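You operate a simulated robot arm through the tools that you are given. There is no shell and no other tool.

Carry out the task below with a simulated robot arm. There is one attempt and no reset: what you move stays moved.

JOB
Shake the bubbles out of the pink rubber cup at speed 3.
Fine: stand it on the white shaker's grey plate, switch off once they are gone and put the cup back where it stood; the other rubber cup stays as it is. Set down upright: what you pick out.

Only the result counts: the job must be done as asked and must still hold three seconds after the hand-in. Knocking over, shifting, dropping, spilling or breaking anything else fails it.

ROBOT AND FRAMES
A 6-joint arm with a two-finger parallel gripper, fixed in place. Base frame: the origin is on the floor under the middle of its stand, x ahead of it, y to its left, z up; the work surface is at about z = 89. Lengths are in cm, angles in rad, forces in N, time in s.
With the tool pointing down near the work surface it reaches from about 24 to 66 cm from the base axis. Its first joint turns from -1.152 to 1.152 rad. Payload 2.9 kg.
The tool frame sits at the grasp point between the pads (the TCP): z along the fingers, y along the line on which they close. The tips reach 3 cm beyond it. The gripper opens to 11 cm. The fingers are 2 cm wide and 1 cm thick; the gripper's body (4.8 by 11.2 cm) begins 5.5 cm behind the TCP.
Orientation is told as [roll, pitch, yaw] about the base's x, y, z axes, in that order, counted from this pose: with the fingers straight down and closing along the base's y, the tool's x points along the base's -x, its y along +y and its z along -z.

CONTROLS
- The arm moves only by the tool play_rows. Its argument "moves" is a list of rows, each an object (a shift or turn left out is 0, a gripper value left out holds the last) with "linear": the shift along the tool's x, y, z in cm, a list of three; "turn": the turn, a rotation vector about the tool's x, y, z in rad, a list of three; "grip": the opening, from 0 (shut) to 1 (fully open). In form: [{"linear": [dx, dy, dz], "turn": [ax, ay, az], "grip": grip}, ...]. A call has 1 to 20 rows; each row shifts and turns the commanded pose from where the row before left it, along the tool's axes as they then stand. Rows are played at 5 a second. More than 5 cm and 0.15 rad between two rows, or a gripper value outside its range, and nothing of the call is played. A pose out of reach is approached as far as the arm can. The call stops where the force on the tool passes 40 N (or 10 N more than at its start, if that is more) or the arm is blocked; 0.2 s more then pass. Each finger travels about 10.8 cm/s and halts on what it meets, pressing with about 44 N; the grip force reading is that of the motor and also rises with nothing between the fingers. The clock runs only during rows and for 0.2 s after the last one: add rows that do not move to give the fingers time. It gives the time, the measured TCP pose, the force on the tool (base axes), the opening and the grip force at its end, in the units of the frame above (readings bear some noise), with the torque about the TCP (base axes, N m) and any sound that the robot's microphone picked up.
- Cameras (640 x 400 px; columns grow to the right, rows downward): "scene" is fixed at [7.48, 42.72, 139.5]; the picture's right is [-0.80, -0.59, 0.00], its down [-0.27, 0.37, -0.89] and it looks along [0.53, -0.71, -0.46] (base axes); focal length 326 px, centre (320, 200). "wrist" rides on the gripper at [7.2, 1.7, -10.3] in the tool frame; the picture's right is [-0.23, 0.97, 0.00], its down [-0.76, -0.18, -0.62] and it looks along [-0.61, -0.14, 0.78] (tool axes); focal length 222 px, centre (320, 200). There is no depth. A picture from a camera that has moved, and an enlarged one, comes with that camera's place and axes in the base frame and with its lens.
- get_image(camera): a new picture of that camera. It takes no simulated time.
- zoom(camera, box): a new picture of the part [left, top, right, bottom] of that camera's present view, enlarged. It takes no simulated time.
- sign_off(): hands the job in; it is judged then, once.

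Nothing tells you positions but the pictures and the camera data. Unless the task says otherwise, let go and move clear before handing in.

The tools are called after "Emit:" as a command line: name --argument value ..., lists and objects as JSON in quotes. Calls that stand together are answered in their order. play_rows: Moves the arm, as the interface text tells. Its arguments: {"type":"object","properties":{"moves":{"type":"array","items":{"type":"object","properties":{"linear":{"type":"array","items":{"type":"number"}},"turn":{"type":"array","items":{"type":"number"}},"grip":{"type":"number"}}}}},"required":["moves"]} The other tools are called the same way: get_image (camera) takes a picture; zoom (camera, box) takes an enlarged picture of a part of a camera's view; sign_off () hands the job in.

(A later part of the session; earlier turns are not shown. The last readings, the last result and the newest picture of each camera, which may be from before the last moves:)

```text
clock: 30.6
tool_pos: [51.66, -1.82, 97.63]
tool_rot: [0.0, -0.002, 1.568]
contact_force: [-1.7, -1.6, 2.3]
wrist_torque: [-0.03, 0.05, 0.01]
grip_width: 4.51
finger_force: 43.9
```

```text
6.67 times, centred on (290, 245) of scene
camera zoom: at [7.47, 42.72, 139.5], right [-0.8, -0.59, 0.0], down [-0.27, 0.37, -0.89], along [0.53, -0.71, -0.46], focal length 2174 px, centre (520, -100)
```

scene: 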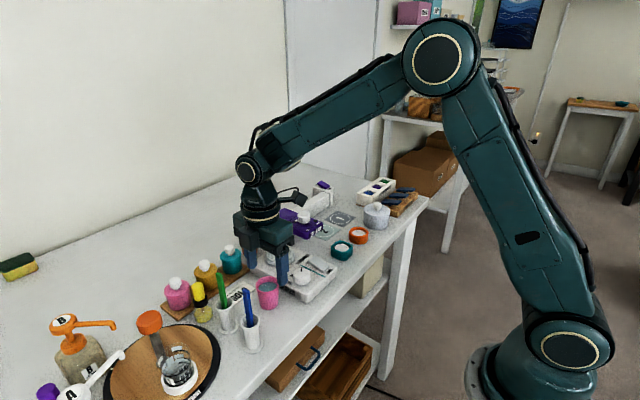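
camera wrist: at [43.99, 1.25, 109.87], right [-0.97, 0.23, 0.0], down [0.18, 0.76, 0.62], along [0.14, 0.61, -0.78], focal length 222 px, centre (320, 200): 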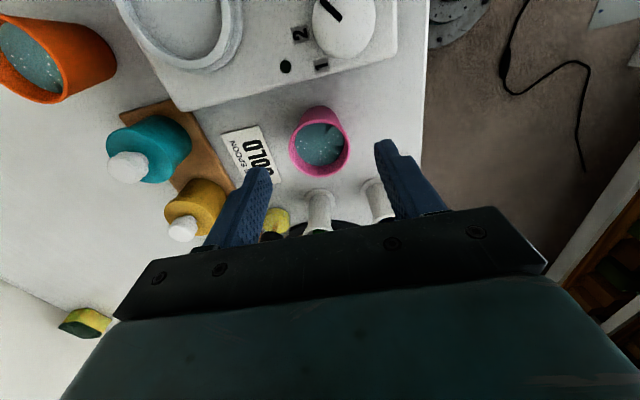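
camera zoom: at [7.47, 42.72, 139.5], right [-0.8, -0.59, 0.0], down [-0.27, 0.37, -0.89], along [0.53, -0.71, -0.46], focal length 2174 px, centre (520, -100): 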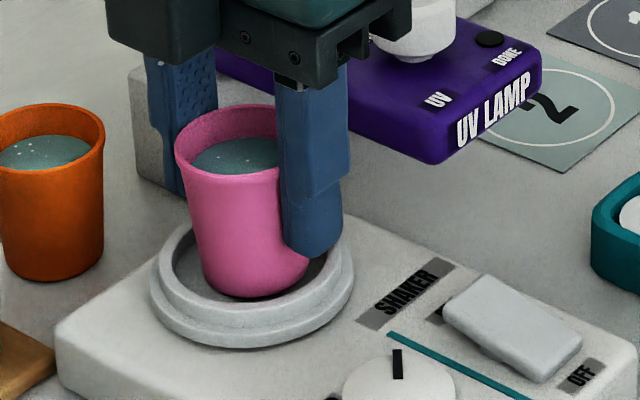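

Touchdown: upward force is now about 2 N with the cup inside the ring. I'll open the fingers gradually and symmetrically.

Emit:
play_rows --moves '[{"linear": [0, 0, 0.04]}, {"grip": 0.405}, {"grip": 0.415}, {"grip": 0.425}, {"grip": 0.44}, {"grip": 0.46}, {"grip": 0.5}, {"grip": 0.55}]'

Emit:
zoom --camera "scene" --box '[255, 215, 325, 275]'

Emit:
zoom --camera "wrist" --box '[230, 80, 430, 220]'

```text
clock: 32.4
tool_pos: [51.75, -1.81, 97.44]
tool_rot: [0.001, 0.001, 1.568]
contact_force: [-0.7, -0.7, -0.2]
wrist_torque: [-0.05, -0.01, -0.01]
grip_width: 6.05
finger_force: 0.1
```

```text
6.67 times, centred on (290, 245) of scene
camera zoom: at [7.48, 42.72, 139.5], right [-0.8, -0.59, 0.0], down [-0.27, 0.37, -0.89], along [0.53, -0.71, -0.46], focal length 2174 px, centre (520, -100)
```

zoom: 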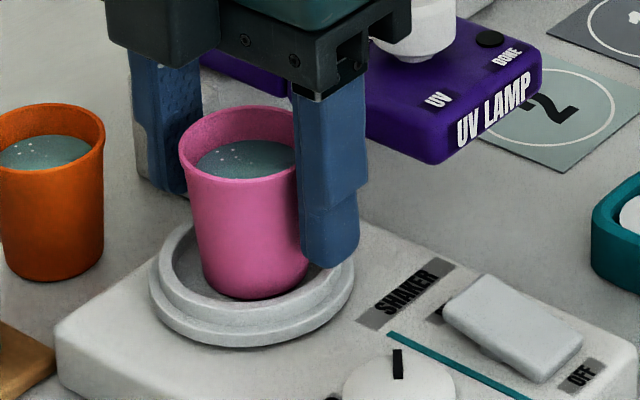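

```text
2.86 times, centred on (330, 150) of wrist
camera zoom: at [50.17, -8.99, 107.84], right [-0.97, 0.23, 0.0], down [0.18, 0.76, 0.62], along [0.14, 0.61, -0.78], focal length 635 px, centre (291, 343)
```

zoom: 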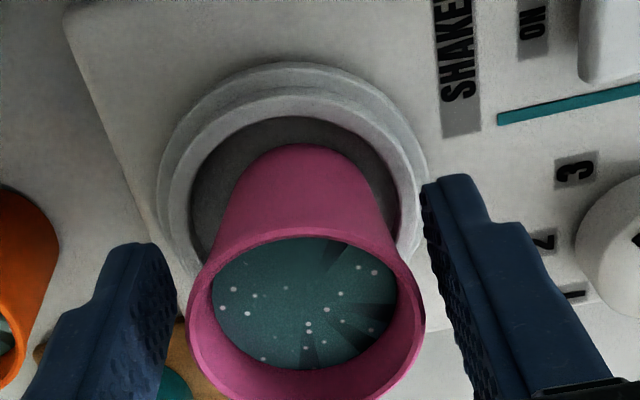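

The cup stands upright inside the ring. I'll lift clear, close the fingers and move above the ON end (+x end) of the rocker switch near (43.9, -4.2).

Emit:
play_rows --moves '[{"grip": 0.6}, {"linear": [0, 0, -1]}, {"linear": [0, 0, -2]}, {"linear": [0, 0, -2.5]}, {"linear": [0, 0, -2.5]}, {"linear": [0.8, 2.6, 0], "grip": 0.3}, {"linear": [0.8, 2.6, 0], "grip": 0.1}, {"linear": [0.8, 2.7, 0], "grip": 0.0}, {"linear": [0, 0, 0]}, {"linear": [0, 0, 0]}]'

Emit:
get_image --camera "wrist"

Emit:
zoom --camera "scene" --box '[230, 200, 350, 300]'

```text
clock: 34.6
tool_pos: [43.86, -4.0, 105.43]
tool_rot: [0.001, 0.001, 1.569]
contact_force: [-0.2, 0.7, 0.4]
wrist_torque: [0.05, 0.0, -0.01]
grip_width: 0.0
finger_force: 37.6
```

```text
taken
camera wrist: at [42.22, -11.33, 115.67], right [-0.97, 0.23, 0.0], down [0.18, 0.76, 0.62], along [0.14, 0.61, -0.78], focal length 222 px, centre (320, 200)
```

wrist: 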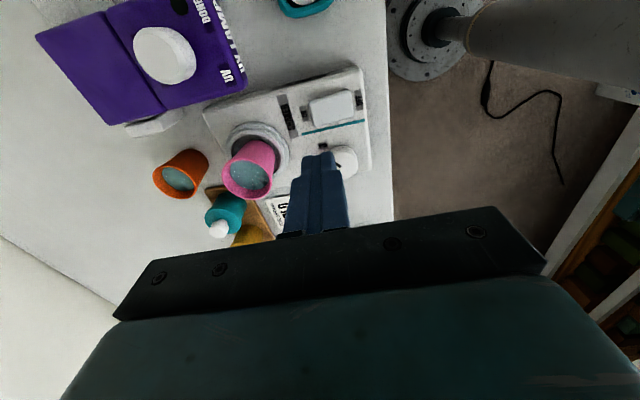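

```text
4.00 times, centred on (290, 250) of scene
camera zoom: at [7.48, 42.72, 139.5], right [-0.8, -0.59, 0.0], down [-0.27, 0.37, -0.89], along [0.53, -0.71, -0.46], focal length 1305 px, centre (440, 0)
```

zoom: 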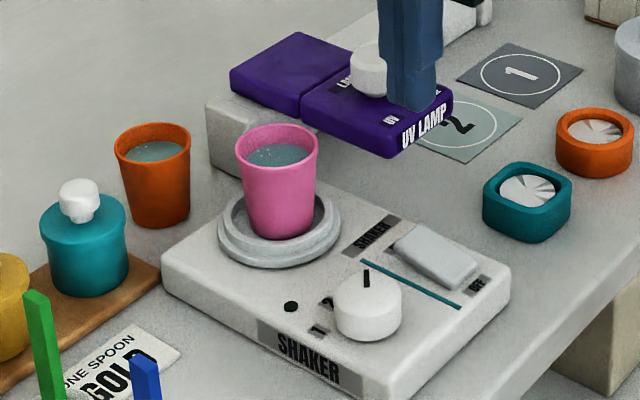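

Emit:
zoom --camera "wrist" --box '[270, 60, 390, 180]'

Emit:
zoom --camera "scene" --box '[290, 240, 340, 285]'

```text
3.33 times, centred on (330, 120) of wrist
camera zoom: at [42.22, -11.33, 115.67], right [-0.97, 0.23, 0.0], down [0.18, 0.76, 0.62], along [0.14, 0.61, -0.78], focal length 740 px, centre (287, 467)
```

zoom: 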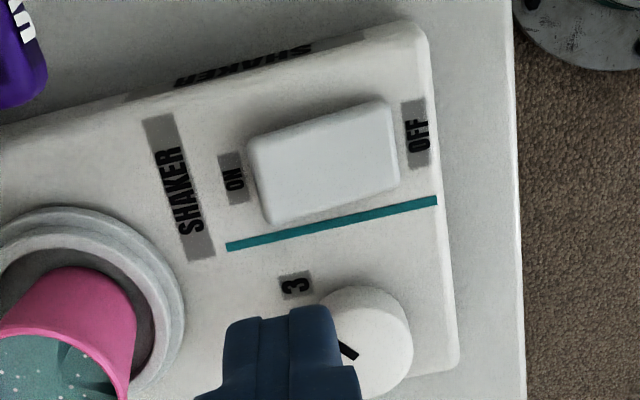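

```text
8.89 times, centred on (315, 262) of scene
camera zoom: at [7.48, 42.72, 139.5], right [-0.8, -0.59, 0.0], down [-0.27, 0.37, -0.89], along [0.53, -0.71, -0.46], focal length 2899 px, centre (364, -356)
```

zoom: 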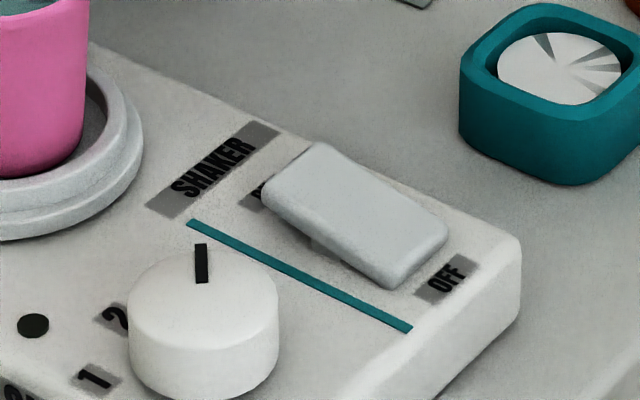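

The rocker's ON end (+x) is clearly raised. The switch is centred near (42.55, -4.4), top about z = 93; I'll come down over its ON end at about (44.4, -4.4) and stop just above it.

Emit:
play_rows --moves '[{"linear": [0.36, -0.5, 0]}, {"linear": [0, 0, 3]}, {"linear": [0, 0, 3]}, {"linear": [0, 0, 1.8]}, {"linear": [0, 0, 0.3]}, {"linear": [0, 0, 0]}]'

Emit:
zoom --camera "scene" --box '[270, 220, 350, 290]'

Emit:
zoom --camera "wrist" --box '[240, 80, 400, 220]'

```text
clock: 36.0
tool_pos: [44.33, -4.41, 97.14]
tool_rot: [0.0, -0.002, 1.569]
contact_force: [0.1, -0.2, -0.2]
wrist_torque: [0.0, 0.0, -0.01]
grip_width: 0.03
finger_force: 38.1
```

```text
5.71 times, centred on (310, 255) of scene
camera zoom: at [7.48, 42.72, 139.5], right [-0.8, -0.59, 0.0], down [-0.27, 0.37, -0.89], along [0.53, -0.71, -0.46], focal length 1864 px, centre (377, -114)
```

zoom: 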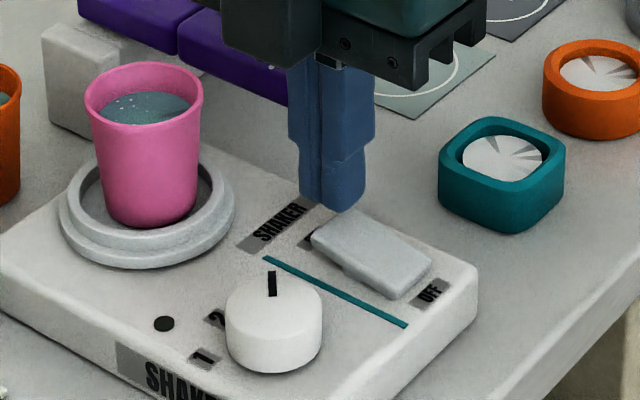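

```text
2.86 times, centred on (320, 150) of wrist
camera zoom: at [42.78, -11.65, 107.6], right [-0.97, 0.23, 0.0], down [0.18, 0.76, 0.62], along [0.14, 0.61, -0.78], focal length 635 px, centre (320, 343)
```

zoom: 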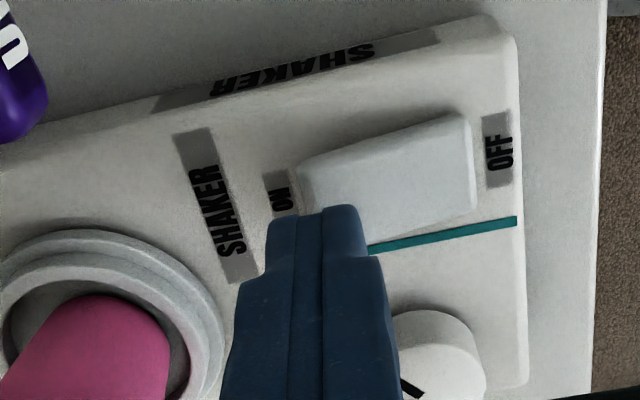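

Emit:
play_rows --moves '[{"linear": [0, 0, 0.3]}, {"linear": [0, 0, 0.2]}, {"linear": [0, 0, 0.15]}, {"linear": [0, 0, 0]}]'

```text
clock: 37.0
tool_pos: [44.39, -4.45, 96.74]
tool_rot: [0.002, 0.001, 1.57]
contact_force: [-0.7, 0.4, 0.1]
wrist_torque: [-0.04, -0.03, 0.01]
grip_width: 0.02
finger_force: 38.3
```

Emit:
play_rows --moves '[{"linear": [0, 0, 0.15]}, {"linear": [0, 0, 0.15]}, {"linear": [0, 0, 0]}]'

Emit:
zoom --camera "scene" --box '[270, 220, 350, 290]'

```text
clock: 37.8
tool_pos: [44.39, -4.4, 96.38]
tool_rot: [0.002, -0.001, 1.57]
contact_force: [-0.6, -0.1, -0.1]
wrist_torque: [0.01, 0.01, -0.01]
grip_width: 0.01
finger_force: 37.4
```

```text
5.71 times, centred on (310, 255) of scene
camera zoom: at [7.48, 42.72, 139.5], right [-0.8, -0.59, 0.0], down [-0.27, 0.37, -0.89], along [0.53, -0.71, -0.46], focal length 1864 px, centre (377, -114)
```

zoom: 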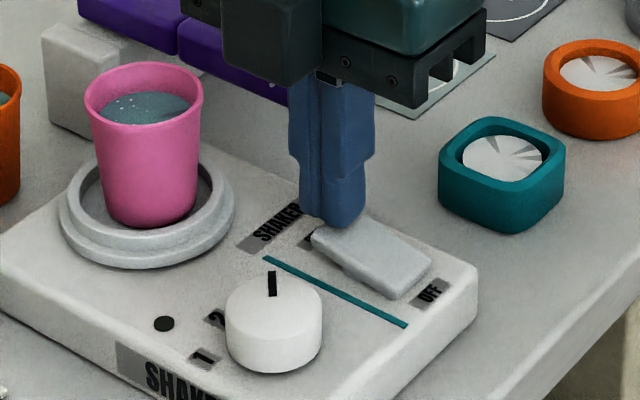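

Emit:
play_rows --moves '[{"linear": [0, 0, 0.15]}, {"linear": [0, 0, 0.1]}, {"linear": [0, 0, 0]}]'

```text
clock: 38.6
tool_pos: [44.54, -4.4, 96.15]
tool_rot: [0.0, 0.0, 1.57]
contact_force: [1.4, 0.8, 1.8]
wrist_torque: [0.02, -0.02, -0.02]
grip_width: 0.01
finger_force: 37.4
```

Contact with the rocker is starting. I'll press on in small steps until it clicks over.

Emit:
play_rows --moves '[{"linear": [0, 0, 0.12]}, {"linear": [0, 0, 0.12]}, {"linear": [0, 0, 0]}]'

Emit:
zoom --camera "scene" --box '[270, 220, 350, 290]'

```text
clock: 39.4
tool_pos: [44.37, -4.38, 95.86]
tool_rot: [0.0, 0.0, 1.568]
contact_force: [0.7, 0.5, -0.5]
wrist_torque: [-0.02, -0.06, -0.02]
grip_width: 0.0
finger_force: 38.1
heard: click
```

```text
5.71 times, centred on (310, 255) of scene
camera zoom: at [7.48, 42.72, 139.5], right [-0.8, -0.59, 0.0], down [-0.27, 0.37, -0.89], along [0.53, -0.71, -0.46], focal length 1864 px, centre (377, -114)
```

zoom: 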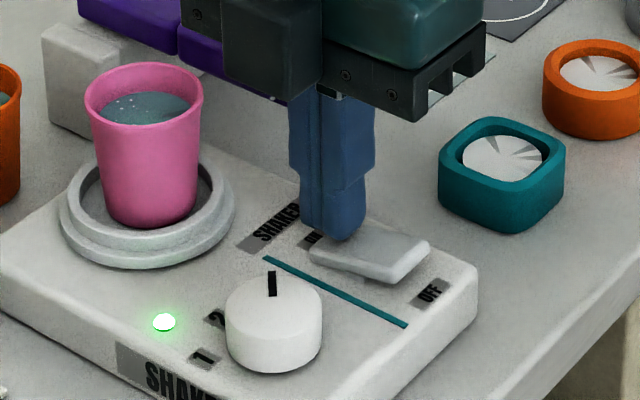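

It clicked and the lamp is green: the shaker runs. I'll rise, move to hover over the OFF end (-x) and watch the bubbles.

Emit:
play_rows --moves '[{"linear": [0, 0, -1.6]}, {"linear": [0, 3.7, 0]}, {"linear": [0, 0, 0]}]'

Emit:
zoom --camera "scene" --box '[260, 210, 340, 280]'

Emit:
zoom --camera "wrist" --box '[120, 80, 400, 260]'

```text
clock: 40.2
tool_pos: [40.64, -4.68, 97.3]
tool_rot: [0.0, 0.001, 1.569]
contact_force: [0.4, 0.4, -0.2]
wrist_torque: [0.0, 0.03, -0.02]
grip_width: 0.02
finger_force: 37.7
```

```text
5.71 times, centred on (300, 245) of scene
camera zoom: at [7.48, 42.72, 139.5], right [-0.8, -0.59, 0.0], down [-0.27, 0.37, -0.89], along [0.53, -0.71, -0.46], focal length 1864 px, centre (434, -57)
```

zoom: 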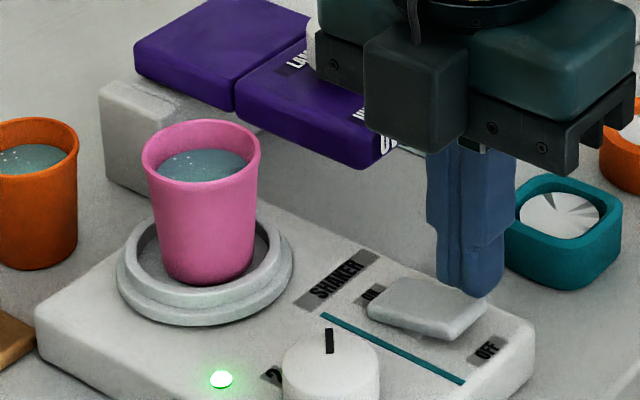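

```text
2.22 times, centred on (260, 170) of wrist
camera zoom: at [39.09, -11.97, 107.73], right [-0.97, 0.23, 0.0], down [0.18, 0.76, 0.62], along [0.14, 0.61, -0.78], focal length 494 px, centre (453, 267)
```

zoom: 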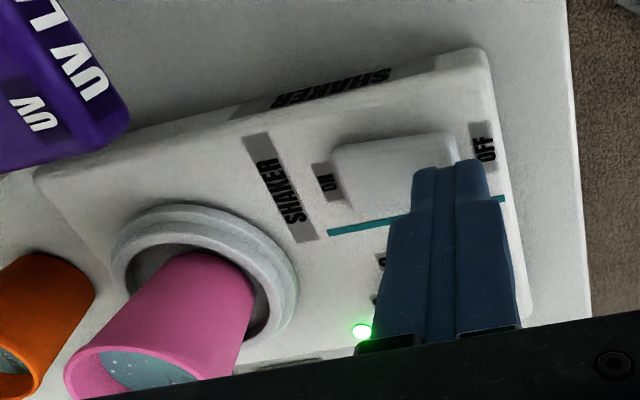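

Emit:
zoom --camera "scene" --box '[270, 222, 310, 247]'

Emit:
zoom --camera "wrist" --box '[140, 190, 230, 260]'

```text
16.00 times, centred on (290, 234) of scene
camera zoom: at [7.48, 42.72, 139.5], right [-0.8, -0.59, 0.0], down [-0.27, 0.37, -0.89], along [0.53, -0.71, -0.46], focal length 5218 px, centre (800, -352)
```

zoom: 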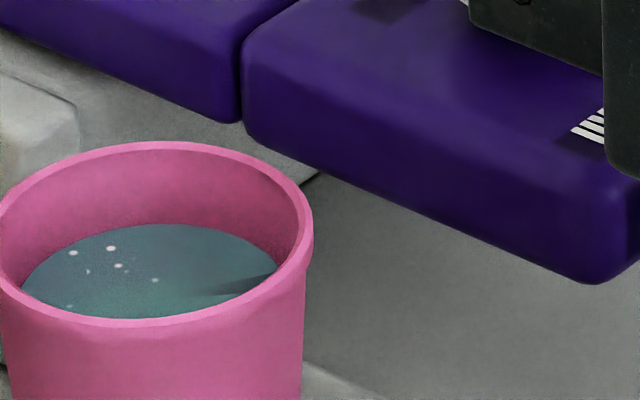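

```text
5.71 times, centred on (185, 225) of wrist
camera zoom: at [39.09, -11.97, 107.73], right [-0.97, 0.23, 0.0], down [0.18, 0.76, 0.62], along [0.14, 0.61, -0.78], focal length 1269 px, centre (1091, 57)
```

zoom: 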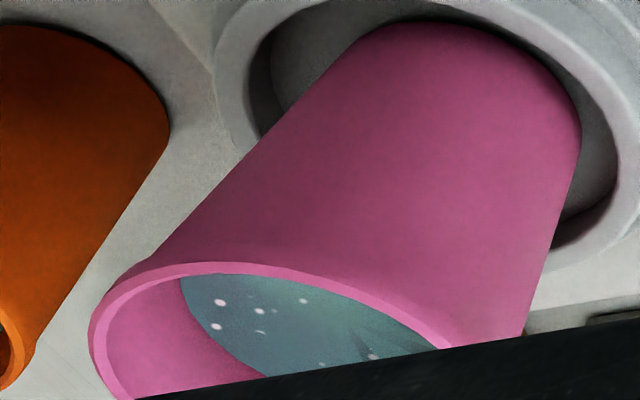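

Some bubbles remain. I'll wait with the arm still and check in short intervals.

Emit:
play_rows --moves '[{"linear": [0, 0, 0]}, {"linear": [0, 0, 0]}, {"linear": [0, 0, 0]}, {"linear": [0, 0, 0]}]'

Emit:
zoom --camera "scene" --box '[270, 222, 310, 247]'

Emit:
zoom --camera "scene" --box '[260, 210, 340, 280]'

```text
clock: 41.2
tool_pos: [40.72, -4.62, 97.25]
tool_rot: [0.001, 0.001, 1.568]
contact_force: [-0.2, 0.1, -0.1]
wrist_torque: [-0.04, 0.04, -0.03]
grip_width: 0.0
finger_force: 37.8
```

```text
16.00 times, centred on (290, 234) of scene
camera zoom: at [7.48, 42.72, 139.5], right [-0.8, -0.59, 0.0], down [-0.27, 0.37, -0.89], along [0.53, -0.71, -0.46], focal length 5218 px, centre (800, -352)
```

zoom: 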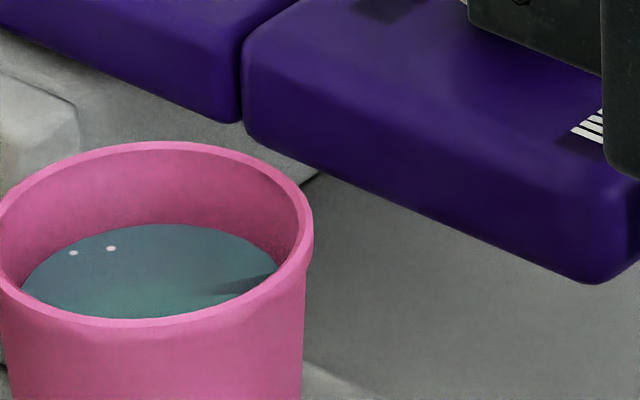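

```text
5.71 times, centred on (300, 245) of scene
camera zoom: at [7.48, 42.72, 139.5], right [-0.8, -0.59, 0.0], down [-0.27, 0.37, -0.89], along [0.53, -0.71, -0.46], focal length 1864 px, centre (434, -57)
```

zoom: 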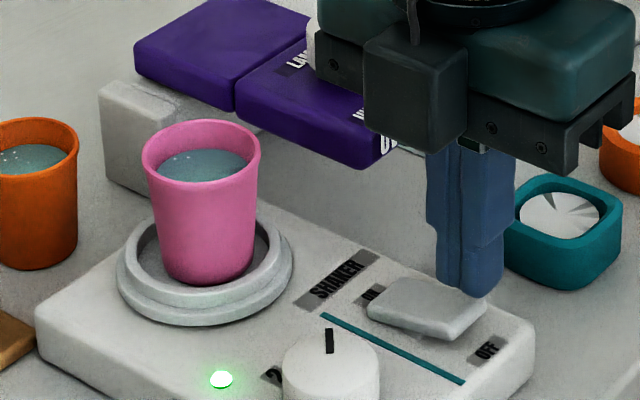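

Only two bubbles are left. I'll use the next moments to lower to just above the OFF end.

Emit:
play_rows --moves '[{"linear": [-0.15, 0, 0.4]}, {"linear": [0, 0, 0]}]'

Emit:
zoom --camera "scene" --box '[270, 222, 310, 247]'

Emit:
zoom --camera "wrist" --box '[140, 190, 230, 260]'

```text
clock: 41.8
tool_pos: [40.69, -4.65, 97.02]
tool_rot: [-0.001, -0.001, 1.569]
contact_force: [0.3, 0.1, -0.2]
wrist_torque: [0.03, -0.04, 0.0]
grip_width: 0.0
finger_force: 38.0
```

```text
16.00 times, centred on (290, 234) of scene
camera zoom: at [7.48, 42.72, 139.5], right [-0.8, -0.59, 0.0], down [-0.27, 0.37, -0.89], along [0.53, -0.71, -0.46], focal length 5218 px, centre (800, -352)
```

zoom: 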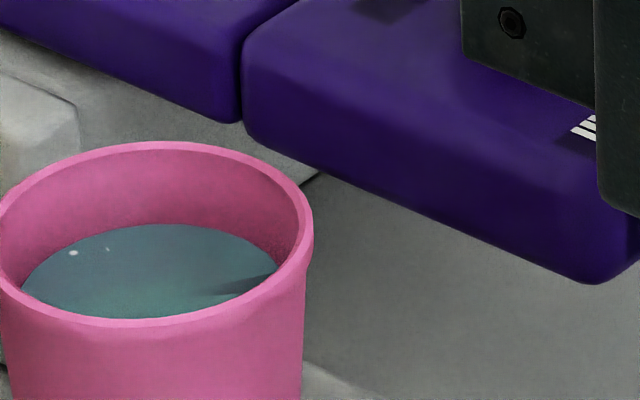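

```text
5.71 times, centred on (185, 225) of wrist
camera zoom: at [39.07, -11.78, 107.31], right [-0.97, 0.23, 0.0], down [0.18, 0.76, 0.62], along [0.14, 0.61, -0.78], focal length 1269 px, centre (1091, 57)
```

zoom: 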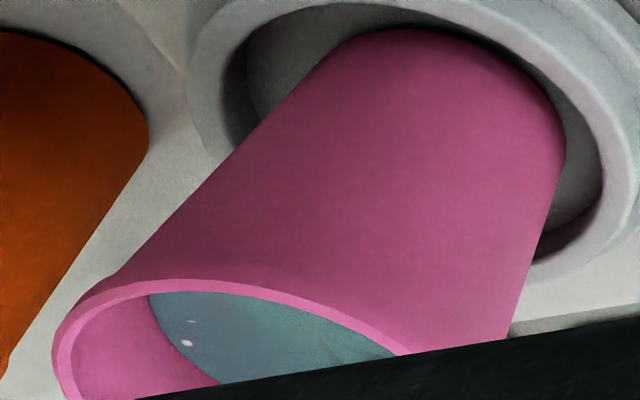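

Emit:
play_rows --moves '[{"linear": [0, 0, 0.2]}, {"linear": [0, 0, 0]}]'

Emit:
zoom --camera "scene" --box '[270, 222, 310, 247]'

Emit:
zoom --camera "wrist" --box '[140, 190, 230, 260]'

```text
clock: 42.4
tool_pos: [40.67, -4.58, 96.72]
tool_rot: [0.001, -0.001, 1.572]
contact_force: [-0.8, -0.4, 0.5]
wrist_torque: [0.0, -0.04, 0.0]
grip_width: 0.0
finger_force: 37.6
```

```text
16.00 times, centred on (290, 234) of scene
camera zoom: at [7.48, 42.72, 139.5], right [-0.8, -0.59, 0.0], down [-0.27, 0.37, -0.89], along [0.53, -0.71, -0.46], focal length 5218 px, centre (800, -352)
```

zoom: 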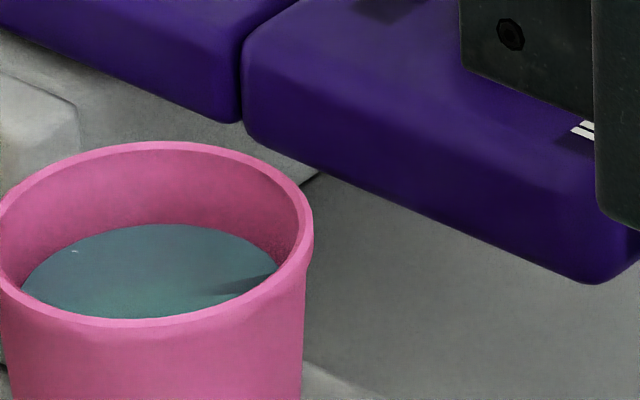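

```text
5.71 times, centred on (185, 225) of wrist
camera zoom: at [39.08, -11.75, 107.14], right [-0.97, 0.23, 0.0], down [0.18, 0.76, 0.62], along [0.14, 0.61, -0.78], focal length 1269 px, centre (1091, 57)
```

zoom: 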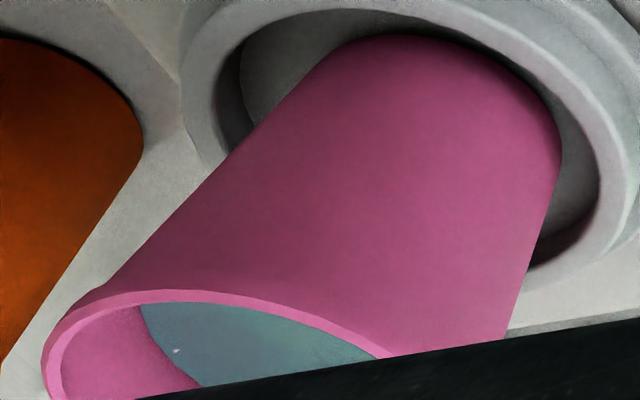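

The last visible bubble is nearly gone. I'll ease down a little more and check again.

Emit:
play_rows --moves '[{"linear": [0, 0, 0.15]}, {"linear": [0, 0, 0]}]'

Emit:
zoom --camera "scene" --box '[270, 222, 310, 247]'

Emit:
zoom --camera "wrist" --box '[140, 190, 230, 260]'

Emit:
zoom --camera "scene" --box '[260, 220, 350, 290]'

```text
clock: 43.0
tool_pos: [40.7, -4.5, 96.77]
tool_rot: [-0.001, -0.001, 1.571]
contact_force: [-0.9, 0.6, -0.5]
wrist_torque: [-0.01, 0.02, -0.01]
grip_width: 0.01
finger_force: 37.8
```

```text
16.00 times, centred on (290, 234) of scene
camera zoom: at [7.48, 42.72, 139.5], right [-0.8, -0.59, 0.0], down [-0.27, 0.37, -0.89], along [0.53, -0.71, -0.46], focal length 5218 px, centre (800, -352)
```

zoom: 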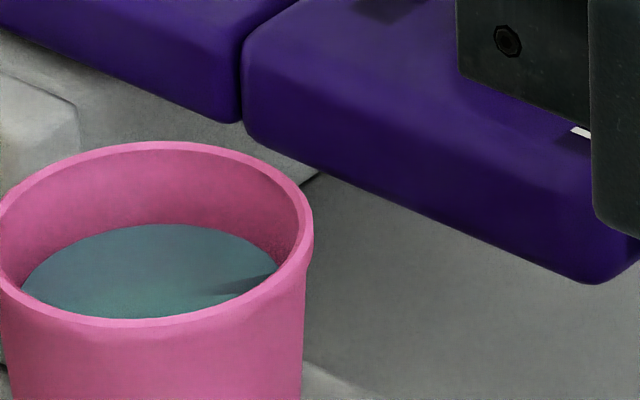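

```text
5.71 times, centred on (185, 225) of wrist
camera zoom: at [39.08, -11.68, 107.07], right [-0.97, 0.23, 0.0], down [0.18, 0.76, 0.62], along [0.14, 0.61, -0.78], focal length 1269 px, centre (1091, 57)
```

zoom: 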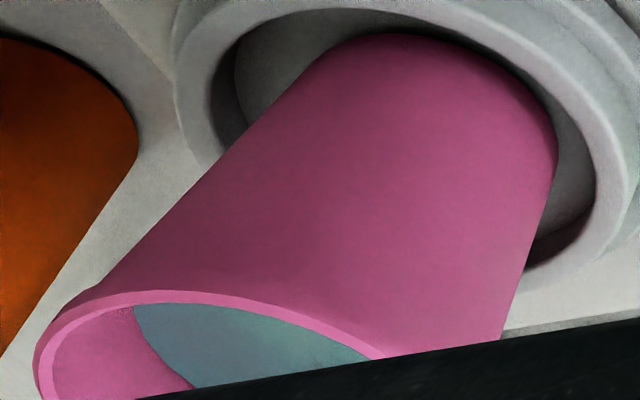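

```text
5.71 times, centred on (305, 255) of scene
camera zoom: at [7.48, 42.72, 139.5], right [-0.8, -0.59, 0.0], down [-0.27, 0.37, -0.89], along [0.53, -0.71, -0.46], focal length 1864 px, centre (406, -114)
```

zoom: 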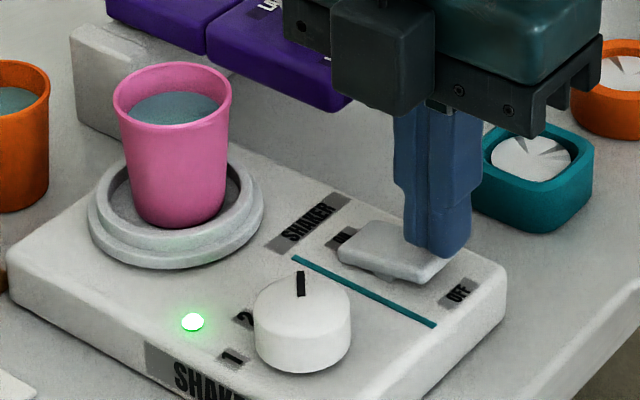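

The bubbles are gone in both views. I'll press the OFF end now.

Emit:
play_rows --moves '[{"linear": [0, 0, 0.25]}, {"linear": [0, 0, 0.2]}, {"linear": [0, 0, 0.15]}, {"linear": [0, 0, 0.1]}]'

Emit:
zoom --camera "scene" --box '[260, 220, 350, 290]'

```text
clock: 44.0
tool_pos: [40.62, -4.39, 96.03]
tool_rot: [0.0, 0.001, 1.571]
contact_force: [0.4, -0.2, 0.3]
wrist_torque: [0.0, 0.01, -0.03]
grip_width: 0.03
finger_force: 37.6
```

```text
5.71 times, centred on (305, 255) of scene
camera zoom: at [7.48, 42.72, 139.5], right [-0.8, -0.59, 0.0], down [-0.27, 0.37, -0.89], along [0.53, -0.71, -0.46], focal length 1864 px, centre (406, -114)
```

zoom: 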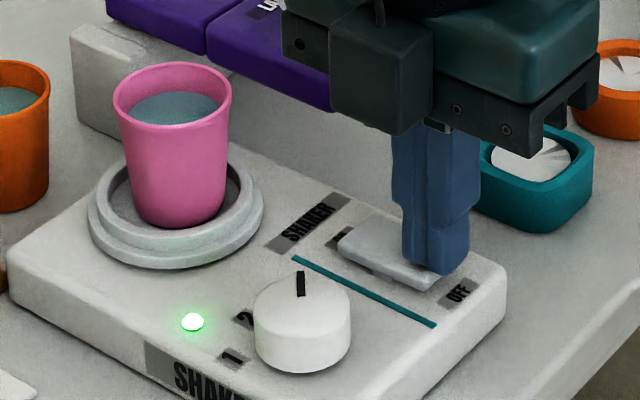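

Emit:
play_rows --moves '[{"linear": [0, 0, 0.12]}, {"linear": [0, 0, 0.12]}, {"linear": [0, 0, 0.08]}]'

Emit:
zoom --camera "scene" --box '[260, 220, 350, 290]'

```text
clock: 44.8
tool_pos: [40.6, -4.37, 95.7]
tool_rot: [0.002, -0.001, 1.57]
contact_force: [0.7, -0.1, 0.1]
wrist_torque: [-0.01, -0.01, -0.03]
grip_width: 0.03
finger_force: 38.2
heard: click
```

```text
5.71 times, centred on (305, 255) of scene
camera zoom: at [7.48, 42.72, 139.5], right [-0.8, -0.59, 0.0], down [-0.27, 0.37, -0.89], along [0.53, -0.71, -0.46], focal length 1864 px, centre (406, -114)
```

zoom: 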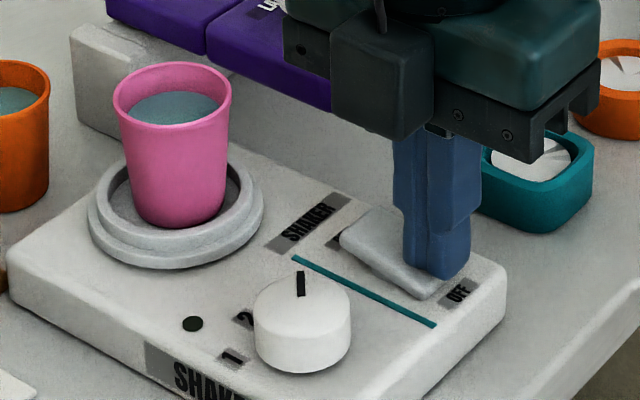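

A click and the lamp is out: the shaker is off. I'll rise, move back over the cup with the fingers open, and inspect the liquid from above.

Emit:
play_rows --moves '[{"linear": [0, 0, -2]}, {"linear": [0, 0, -4]}, {"linear": [0, 0, -4]}, {"linear": [-0.65, -2.8, 0], "grip": 0.3}, {"linear": [-0.65, -2.8, 0], "grip": 0.6}, {"linear": [-0.65, -2.8, 0], "grip": 0.62}, {"linear": [-0.66, -2.7, 0], "grip": 0.62}, {"linear": [0, 0, 0]}, {"linear": [0, 0, 0]}]'

Emit:
zoom --camera "wrist" --box '[210, 80, 430, 230]'

Emit:
zoom --camera "scene" --box '[230, 190, 350, 290]'

```text
clock: 46.8
tool_pos: [51.83, -1.56, 105.93]
tool_rot: [0.001, -0.001, 1.568]
contact_force: [-0.3, 0.1, -0.5]
wrist_torque: [0.02, 0.03, 0.02]
grip_width: 6.83
finger_force: 0.1
```

```text
2.67 times, centred on (320, 155) of wrist
camera zoom: at [50.28, -8.88, 116.2], right [-0.97, 0.23, 0.0], down [0.18, 0.76, 0.62], along [0.14, 0.61, -0.78], focal length 592 px, centre (320, 320)
```

zoom: 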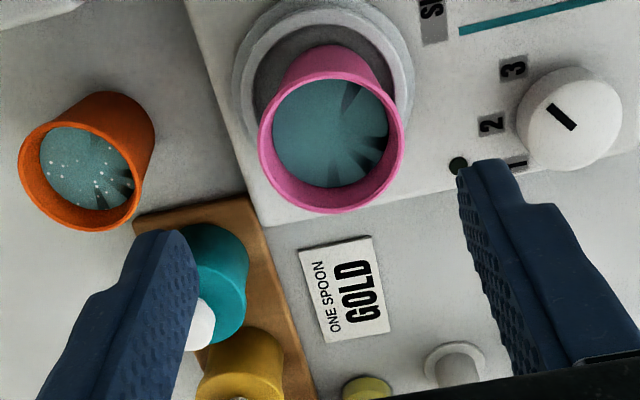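

```text
4.00 times, centred on (290, 240) of scene
camera zoom: at [7.48, 42.72, 139.5], right [-0.8, -0.59, 0.0], down [-0.27, 0.37, -0.89], along [0.53, -0.71, -0.46], focal length 1305 px, centre (440, 40)
```

zoom: 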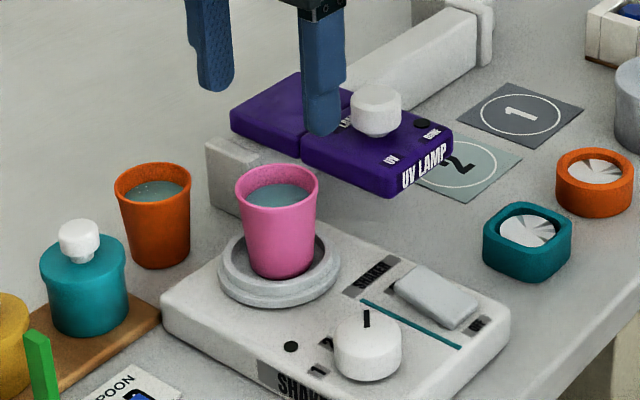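

No bubbles left, the cup stands on the plate and the lamp is off. I'll shift x by -0.15 to centre on the cup, descend and check before gripping.

Emit:
play_rows --moves '[{"linear": [0, 0.15, 2]}, {"linear": [0, 0, 3]}, {"linear": [0, 0, 2]}, {"linear": [0, 0, 1.2]}, {"grip": 0.52}, {"grip": 0.46}, {"linear": [0, 0, 0]}]'

Emit:
zoom --camera "wrist" --box '[230, 90, 430, 230]'

Emit:
zoom --camera "scene" --box '[255, 205, 325, 265]'

```text
clock: 48.4
tool_pos: [51.68, -1.58, 97.74]
tool_rot: [0.0, 0.0, 1.568]
contact_force: [0.2, 0.0, 0.7]
wrist_torque: [0.0, 0.0, 0.0]
grip_width: 5.06
finger_force: 0.1
```

```text
2.86 times, centred on (330, 160) of wrist
camera zoom: at [50.14, -8.84, 108.12], right [-0.97, 0.23, 0.0], down [0.18, 0.76, 0.62], along [0.14, 0.61, -0.78], focal length 635 px, centre (291, 314)
```

zoom: 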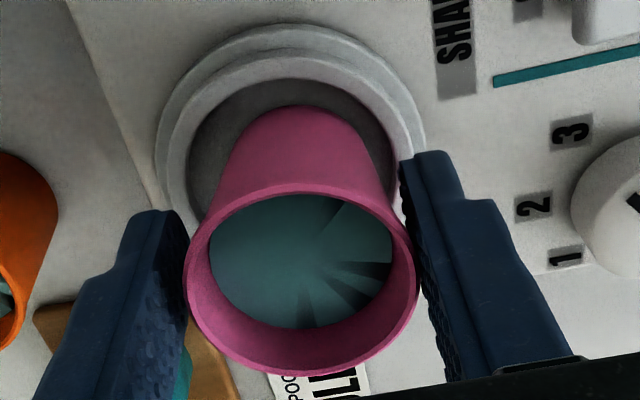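

```text
6.67 times, centred on (290, 235) of scene
camera zoom: at [7.48, 42.72, 139.5], right [-0.8, -0.59, 0.0], down [-0.27, 0.37, -0.89], along [0.53, -0.71, -0.46], focal length 2174 px, centre (520, -33)
```

zoom: 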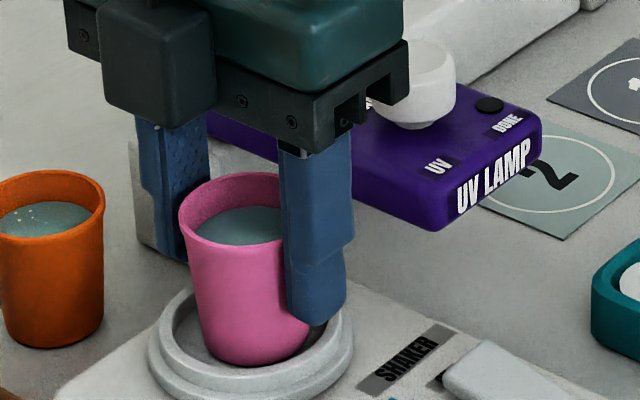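

Emit:
play_rows --moves '[{"linear": [0, 0.13, 0.1]}, {"linear": [0, 0, 0.05]}, {"linear": [0, 0, 0]}]'

Emit:
zoom --camera "wrist" --box '[230, 90, 430, 230]'

```text
clock: 49.2
tool_pos: [51.55, -1.79, 97.52]
tool_rot: [0.001, 0.001, 1.567]
contact_force: [0.0, -0.2, 0.4]
wrist_torque: [0.02, 0.03, -0.01]
grip_width: 5.08
finger_force: 0.2
```

```text
2.86 times, centred on (330, 160) of wrist
camera zoom: at [49.94, -8.94, 107.88], right [-0.97, 0.23, 0.0], down [0.18, 0.76, 0.62], along [0.14, 0.61, -0.78], focal length 635 px, centre (291, 314)
```

zoom: 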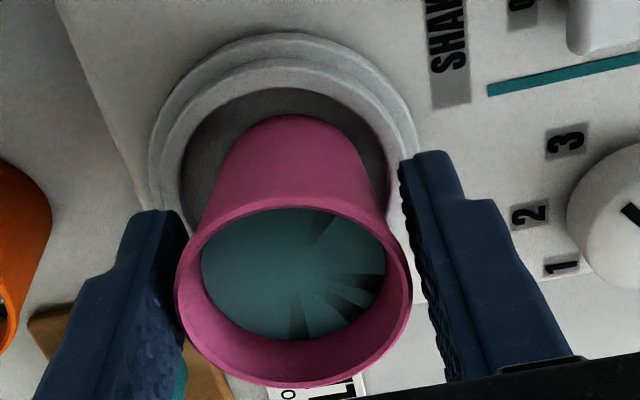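

The view now matches the one at the first grasp. I'll close gently.

Emit:
play_rows --moves '[{"grip": 0.445}, {"grip": 0.435}, {"grip": 0.425}, {"grip": 0.415}, {"linear": [0, 0, 0]}]'

Emit:
zoom --camera "wrist" --box '[230, 90, 430, 230]'

```text
clock: 50.4
tool_pos: [51.53, -1.81, 97.67]
tool_rot: [0.0, 0.0, 1.569]
contact_force: [-0.7, 0.8, -1.1]
wrist_torque: [-0.02, 0.01, -0.01]
grip_width: 4.65
finger_force: 1.3
```

```text
2.86 times, centred on (330, 160) of wrist
camera zoom: at [49.94, -8.94, 107.88], right [-0.97, 0.23, 0.0], down [0.18, 0.76, 0.62], along [0.14, 0.61, -0.78], focal length 635 px, centre (291, 314)
```

zoom: 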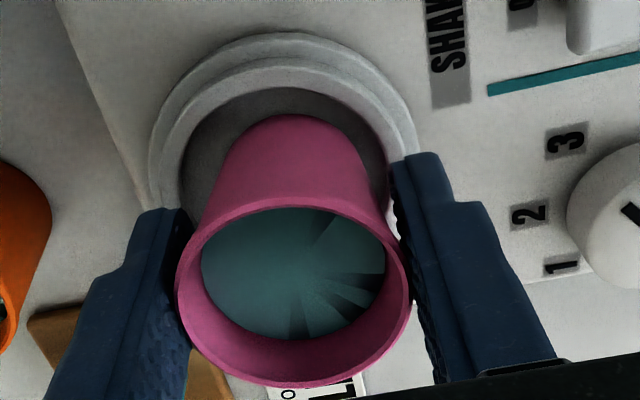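

Both pads touch evenly. I'll tighten, lift and carry the cup back to its original spot by the exact reverse offset.

Emit:
play_rows --moves '[{"grip": 0.4}, {"grip": 0.39}, {"grip": 0.39}, {"linear": [0, 0, -0.5]}, {"linear": [0, 0, -1.5]}, {"linear": [0, 0, -2]}, {"linear": [0, 0, -1.5]}, {"linear": [-2.1, 1.2, 0]}, {"linear": [-2.1, 1.2, 0]}, {"linear": [-2.1, 1.2, 0]}, {"linear": [-2.1, 1.2, 0]}, {"linear": [-1.8, 0.85, 0]}, {"linear": [0, 0, 0]}, {"linear": [0, 0, 0]}]'

Emit:
zoom --camera "wrist" --box '[230, 90, 430, 230]'

Emit:
zoom --camera "scene" --box '[200, 210, 340, 310]'

```text
clock: 53.4
tool_pos: [46.03, 8.49, 102.78]
tool_rot: [0.0, 0.0, 1.57]
contact_force: [-0.3, 0.2, -0.2]
wrist_torque: [-0.01, -0.02, 0.0]
grip_width: 4.54
finger_force: 43.9
```

```text
2.86 times, centred on (330, 160) of wrist
camera zoom: at [44.41, 1.28, 113.26], right [-0.97, 0.23, 0.0], down [0.18, 0.76, 0.62], along [0.14, 0.61, -0.78], focal length 635 px, centre (291, 314)
```

zoom: 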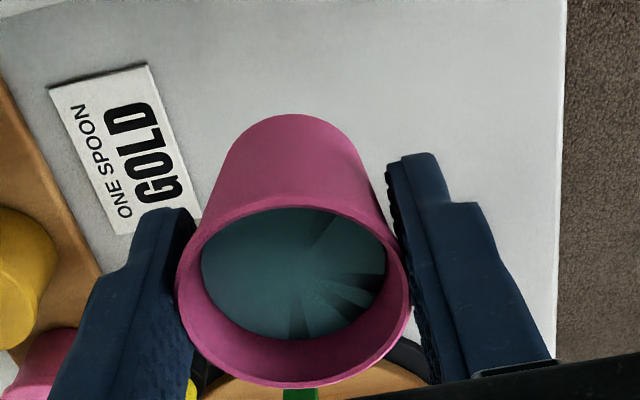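

```text
4.00 times, centred on (270, 260) of scene
camera zoom: at [7.48, 42.72, 139.5], right [-0.8, -0.59, 0.0], down [-0.27, 0.37, -0.89], along [0.53, -0.71, -0.46], focal length 1305 px, centre (520, -40)
```

zoom: 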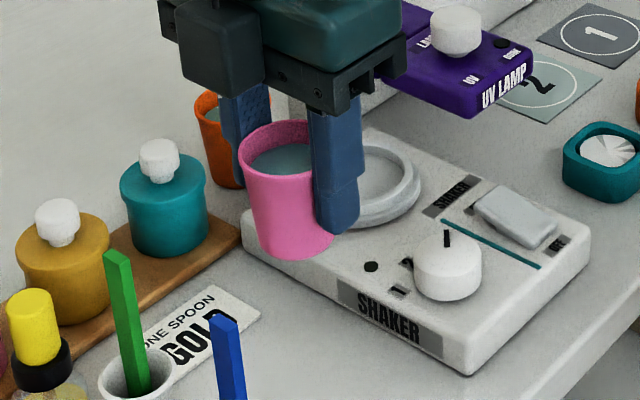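

Over the original spot. I'll lower to just above the table and compare the view with the one at the original grasp.

Emit:
play_rows --moves '[{"linear": [0, 0, 2.5]}, {"linear": [0, 0, 2.5]}, {"linear": [0, 0, 2]}, {"linear": [0, 0, 1]}, {"linear": [0, 0, 0.4]}, {"linear": [0, 0, 0]}, {"linear": [0, 0, 0]}]'

Emit:
zoom --camera "wrist" --box '[230, 90, 430, 230]'

Emit:
zoom --camera "scene" --box '[210, 220, 330, 320]'

```text
clock: 55.0
tool_pos: [45.9, 8.45, 94.39]
tool_rot: [0.001, -0.001, 1.567]
contact_force: [-0.9, 0.4, -1.0]
wrist_torque: [0.0, -0.02, 0.0]
grip_width: 4.49
finger_force: 44.1
```

```text
2.86 times, centred on (330, 160) of wrist
camera zoom: at [44.27, 1.2, 104.77], right [-0.97, 0.23, 0.0], down [0.18, 0.76, 0.62], along [0.14, 0.61, -0.78], focal length 635 px, centre (291, 314)
```

zoom: 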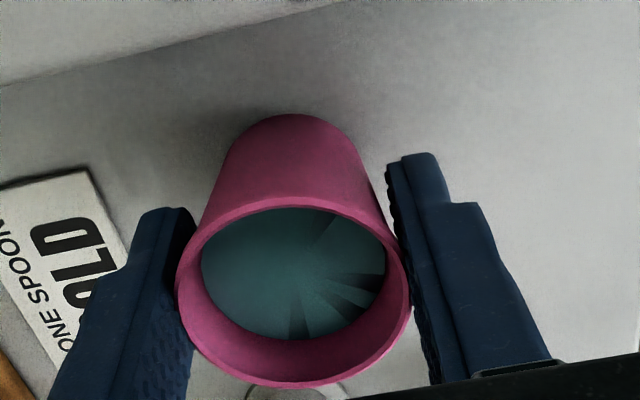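

```text
4.00 times, centred on (270, 270) of scene
camera zoom: at [7.48, 42.72, 139.5], right [-0.8, -0.59, 0.0], down [-0.27, 0.37, -0.89], along [0.53, -0.71, -0.46], focal length 1305 px, centre (520, -80)
```

zoom: 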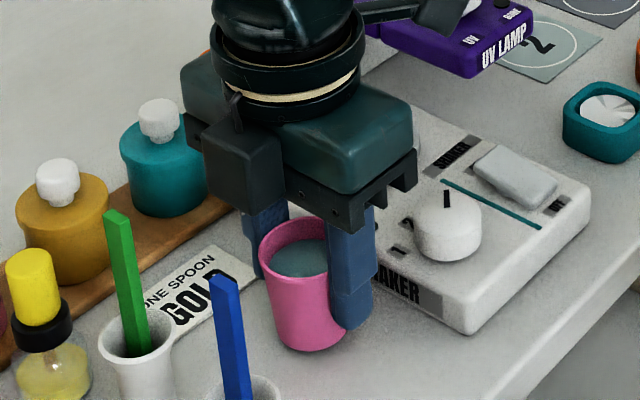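

Emit:
play_rows --moves '[{"linear": [0, 0, 0.15]}, {"linear": [0, 0, 0.08]}, {"linear": [0, 0, 0]}]'

Emit:
zoom --camera "wrist" --box '[230, 90, 430, 230]'

```text
clock: 55.8
tool_pos: [45.97, 8.34, 94.11]
tool_rot: [0.002, 0.001, 1.57]
contact_force: [0.1, -0.2, -0.2]
wrist_torque: [0.02, 0.01, 0.01]
grip_width: 4.48
finger_force: 43.9
```

```text
2.86 times, centred on (330, 160) of wrist
camera zoom: at [44.32, 1.27, 104.48], right [-0.97, 0.23, 0.0], down [0.18, 0.76, 0.62], along [0.14, 0.61, -0.78], focal length 635 px, centre (291, 314)
```

zoom: 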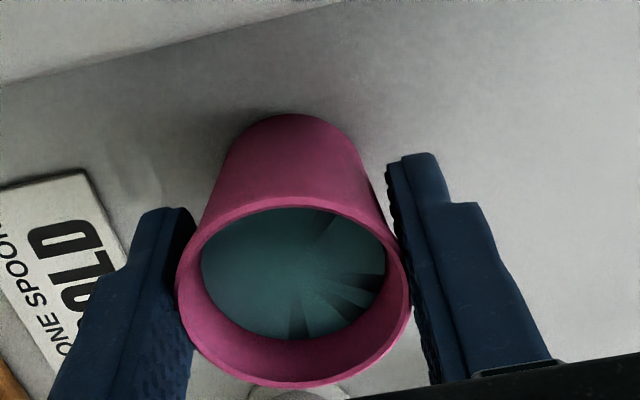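

Emit:
play_rows --moves '[{"linear": [0, 0, 0.08]}, {"linear": [0, 0, 0]}]'

Emit:
zoom --camera "scene" --box '[220, 220, 360, 320]'

Emit:
zoom --camera "scene" --box '[210, 220, 330, 320]'

Emit:
zoom --camera "wrist" --box '[230, 90, 430, 230]'

```text
clock: 56.4
tool_pos: [45.93, 8.44, 94.04]
tool_rot: [0.001, 0.001, 1.569]
contact_force: [-0.5, 0.0, -0.3]
wrist_torque: [-0.02, 0.05, -0.01]
grip_width: 4.51
finger_force: 44.0
```

```text
4.00 times, centred on (290, 270) of scene
camera zoom: at [7.48, 42.72, 139.5], right [-0.8, -0.59, 0.0], down [-0.27, 0.37, -0.89], along [0.53, -0.71, -0.46], focal length 1305 px, centre (440, -80)
```

zoom: 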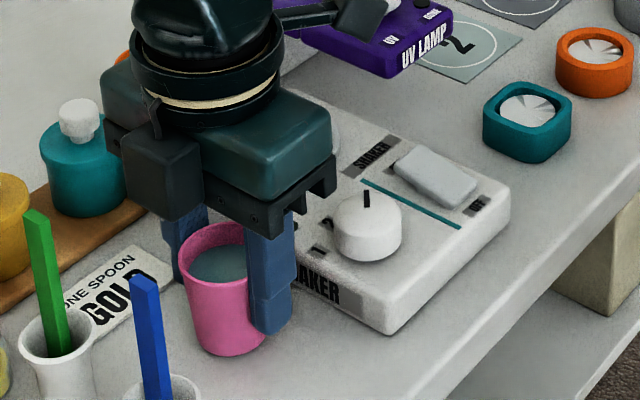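

```text
4.00 times, centred on (270, 270) of scene
camera zoom: at [7.48, 42.72, 139.5], right [-0.8, -0.59, 0.0], down [-0.27, 0.37, -0.89], along [0.53, -0.71, -0.46], focal length 1305 px, centre (520, -80)
```

zoom: 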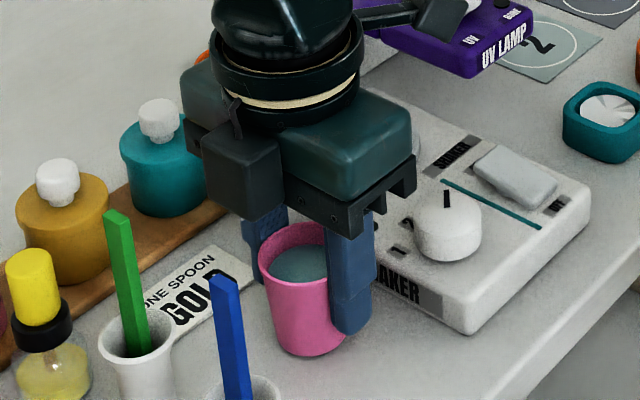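

```text
2.86 times, centred on (330, 160) of wrist
camera zoom: at [44.31, 1.24, 104.43], right [-0.97, 0.23, 0.0], down [0.18, 0.76, 0.62], along [0.14, 0.61, -0.78], focal length 635 px, centre (291, 314)
```

zoom: 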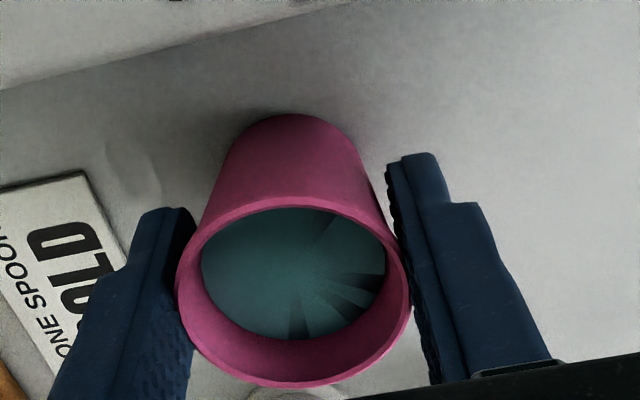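

The position matches the original within about 0.1 cm. I'll continue down in tiny steps to touchdown.

Emit:
play_rows --moves '[{"linear": [0.05, 0, 0.08]}, {"linear": [0, 0, 0]}]'

Emit:
play_rows --moves '[{"linear": [0, 0, 0.08]}, {"linear": [0, 0, 0]}]'

```text
clock: 57.0
tool_pos: [45.88, 8.46, 94.22]
tool_rot: [-0.001, 0.001, 1.569]
contact_force: [-0.5, 0.0, -0.1]
wrist_torque: [0.02, -0.04, 0.01]
grip_width: 4.53
finger_force: 43.8
```

```text
clock: 57.6
tool_pos: [45.74, 8.3, 93.92]
tool_rot: [0.0, -0.001, 1.569]
contact_force: [-0.3, 0.1, -0.4]
wrist_torque: [0.0, -0.02, -0.02]
grip_width: 4.52
finger_force: 44.0
```

Emit:
play_rows --moves '[{"linear": [0, 0, 0.06]}, {"linear": [0, 0, 0]}]'

Emit:
play_rows --moves '[{"linear": [0, 0, 0.06]}, {"linear": [0, 0, 0]}]'

```text
clock: 58.2
tool_pos: [45.86, 8.26, 93.92]
tool_rot: [0.001, -0.001, 1.57]
contact_force: [-0.6, 0.5, 0.1]
wrist_torque: [-0.02, -0.03, -0.01]
grip_width: 4.51
finger_force: 43.7
```

```text
clock: 58.8
tool_pos: [45.82, 8.28, 93.86]
tool_rot: [-0.002, 0.001, 1.569]
contact_force: [0.8, -3.6, 4.0]
wrist_torque: [-0.17, 0.01, -0.01]
grip_width: 4.52
finger_force: 44.0
```

Touchdown on the table. I'll open the fingers slowly and then look.

Emit:
play_rows --moves '[{"linear": [0, 0, -0.04]}, {"grip": 0.4}, {"grip": 0.41}, {"grip": 0.42}, {"grip": 0.43}, {"grip": 0.45}, {"grip": 0.48}, {"grip": 0.54}, {"linear": [0, 0, 0]}]'

Emit:
zoom --camera "wrist" --box '[230, 90, 430, 230]'

Emit:
zoom --camera "scene" --box '[220, 220, 360, 320]'

```text
clock: 60.8
tool_pos: [45.83, 8.39, 93.96]
tool_rot: [-0.001, 0.001, 1.568]
contact_force: [0.2, 0.4, -0.4]
wrist_torque: [0.01, -0.02, -0.02]
grip_width: 5.93
finger_force: 0.1
```

```text
2.86 times, centred on (330, 160) of wrist
camera zoom: at [44.26, 1.16, 104.3], right [-0.97, 0.23, 0.0], down [0.18, 0.76, 0.62], along [0.14, 0.61, -0.78], focal length 635 px, centre (291, 314)
```

zoom: 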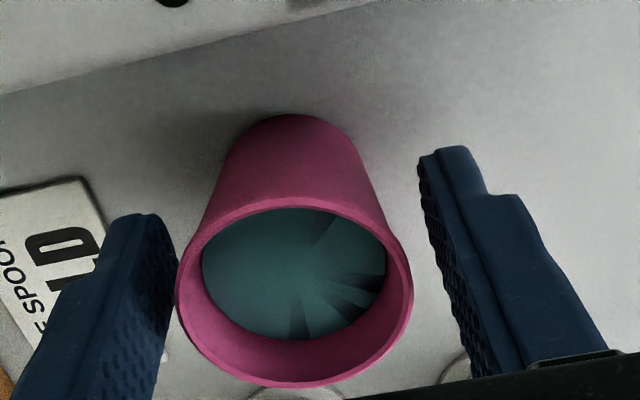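

```text
4.00 times, centred on (290, 270) of scene
camera zoom: at [7.48, 42.72, 139.5], right [-0.8, -0.59, 0.0], down [-0.27, 0.37, -0.89], along [0.53, -0.71, -0.46], focal length 1305 px, centre (440, -80)
```

zoom: 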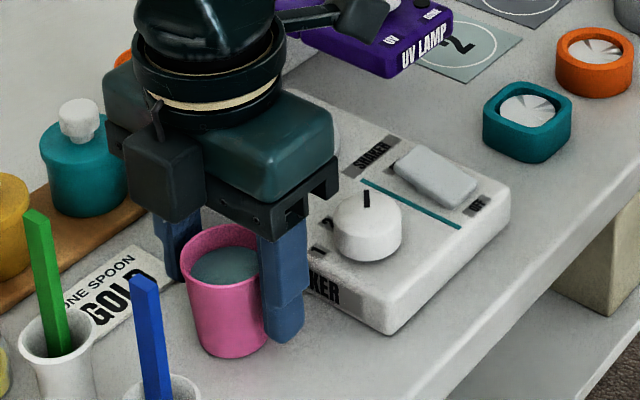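

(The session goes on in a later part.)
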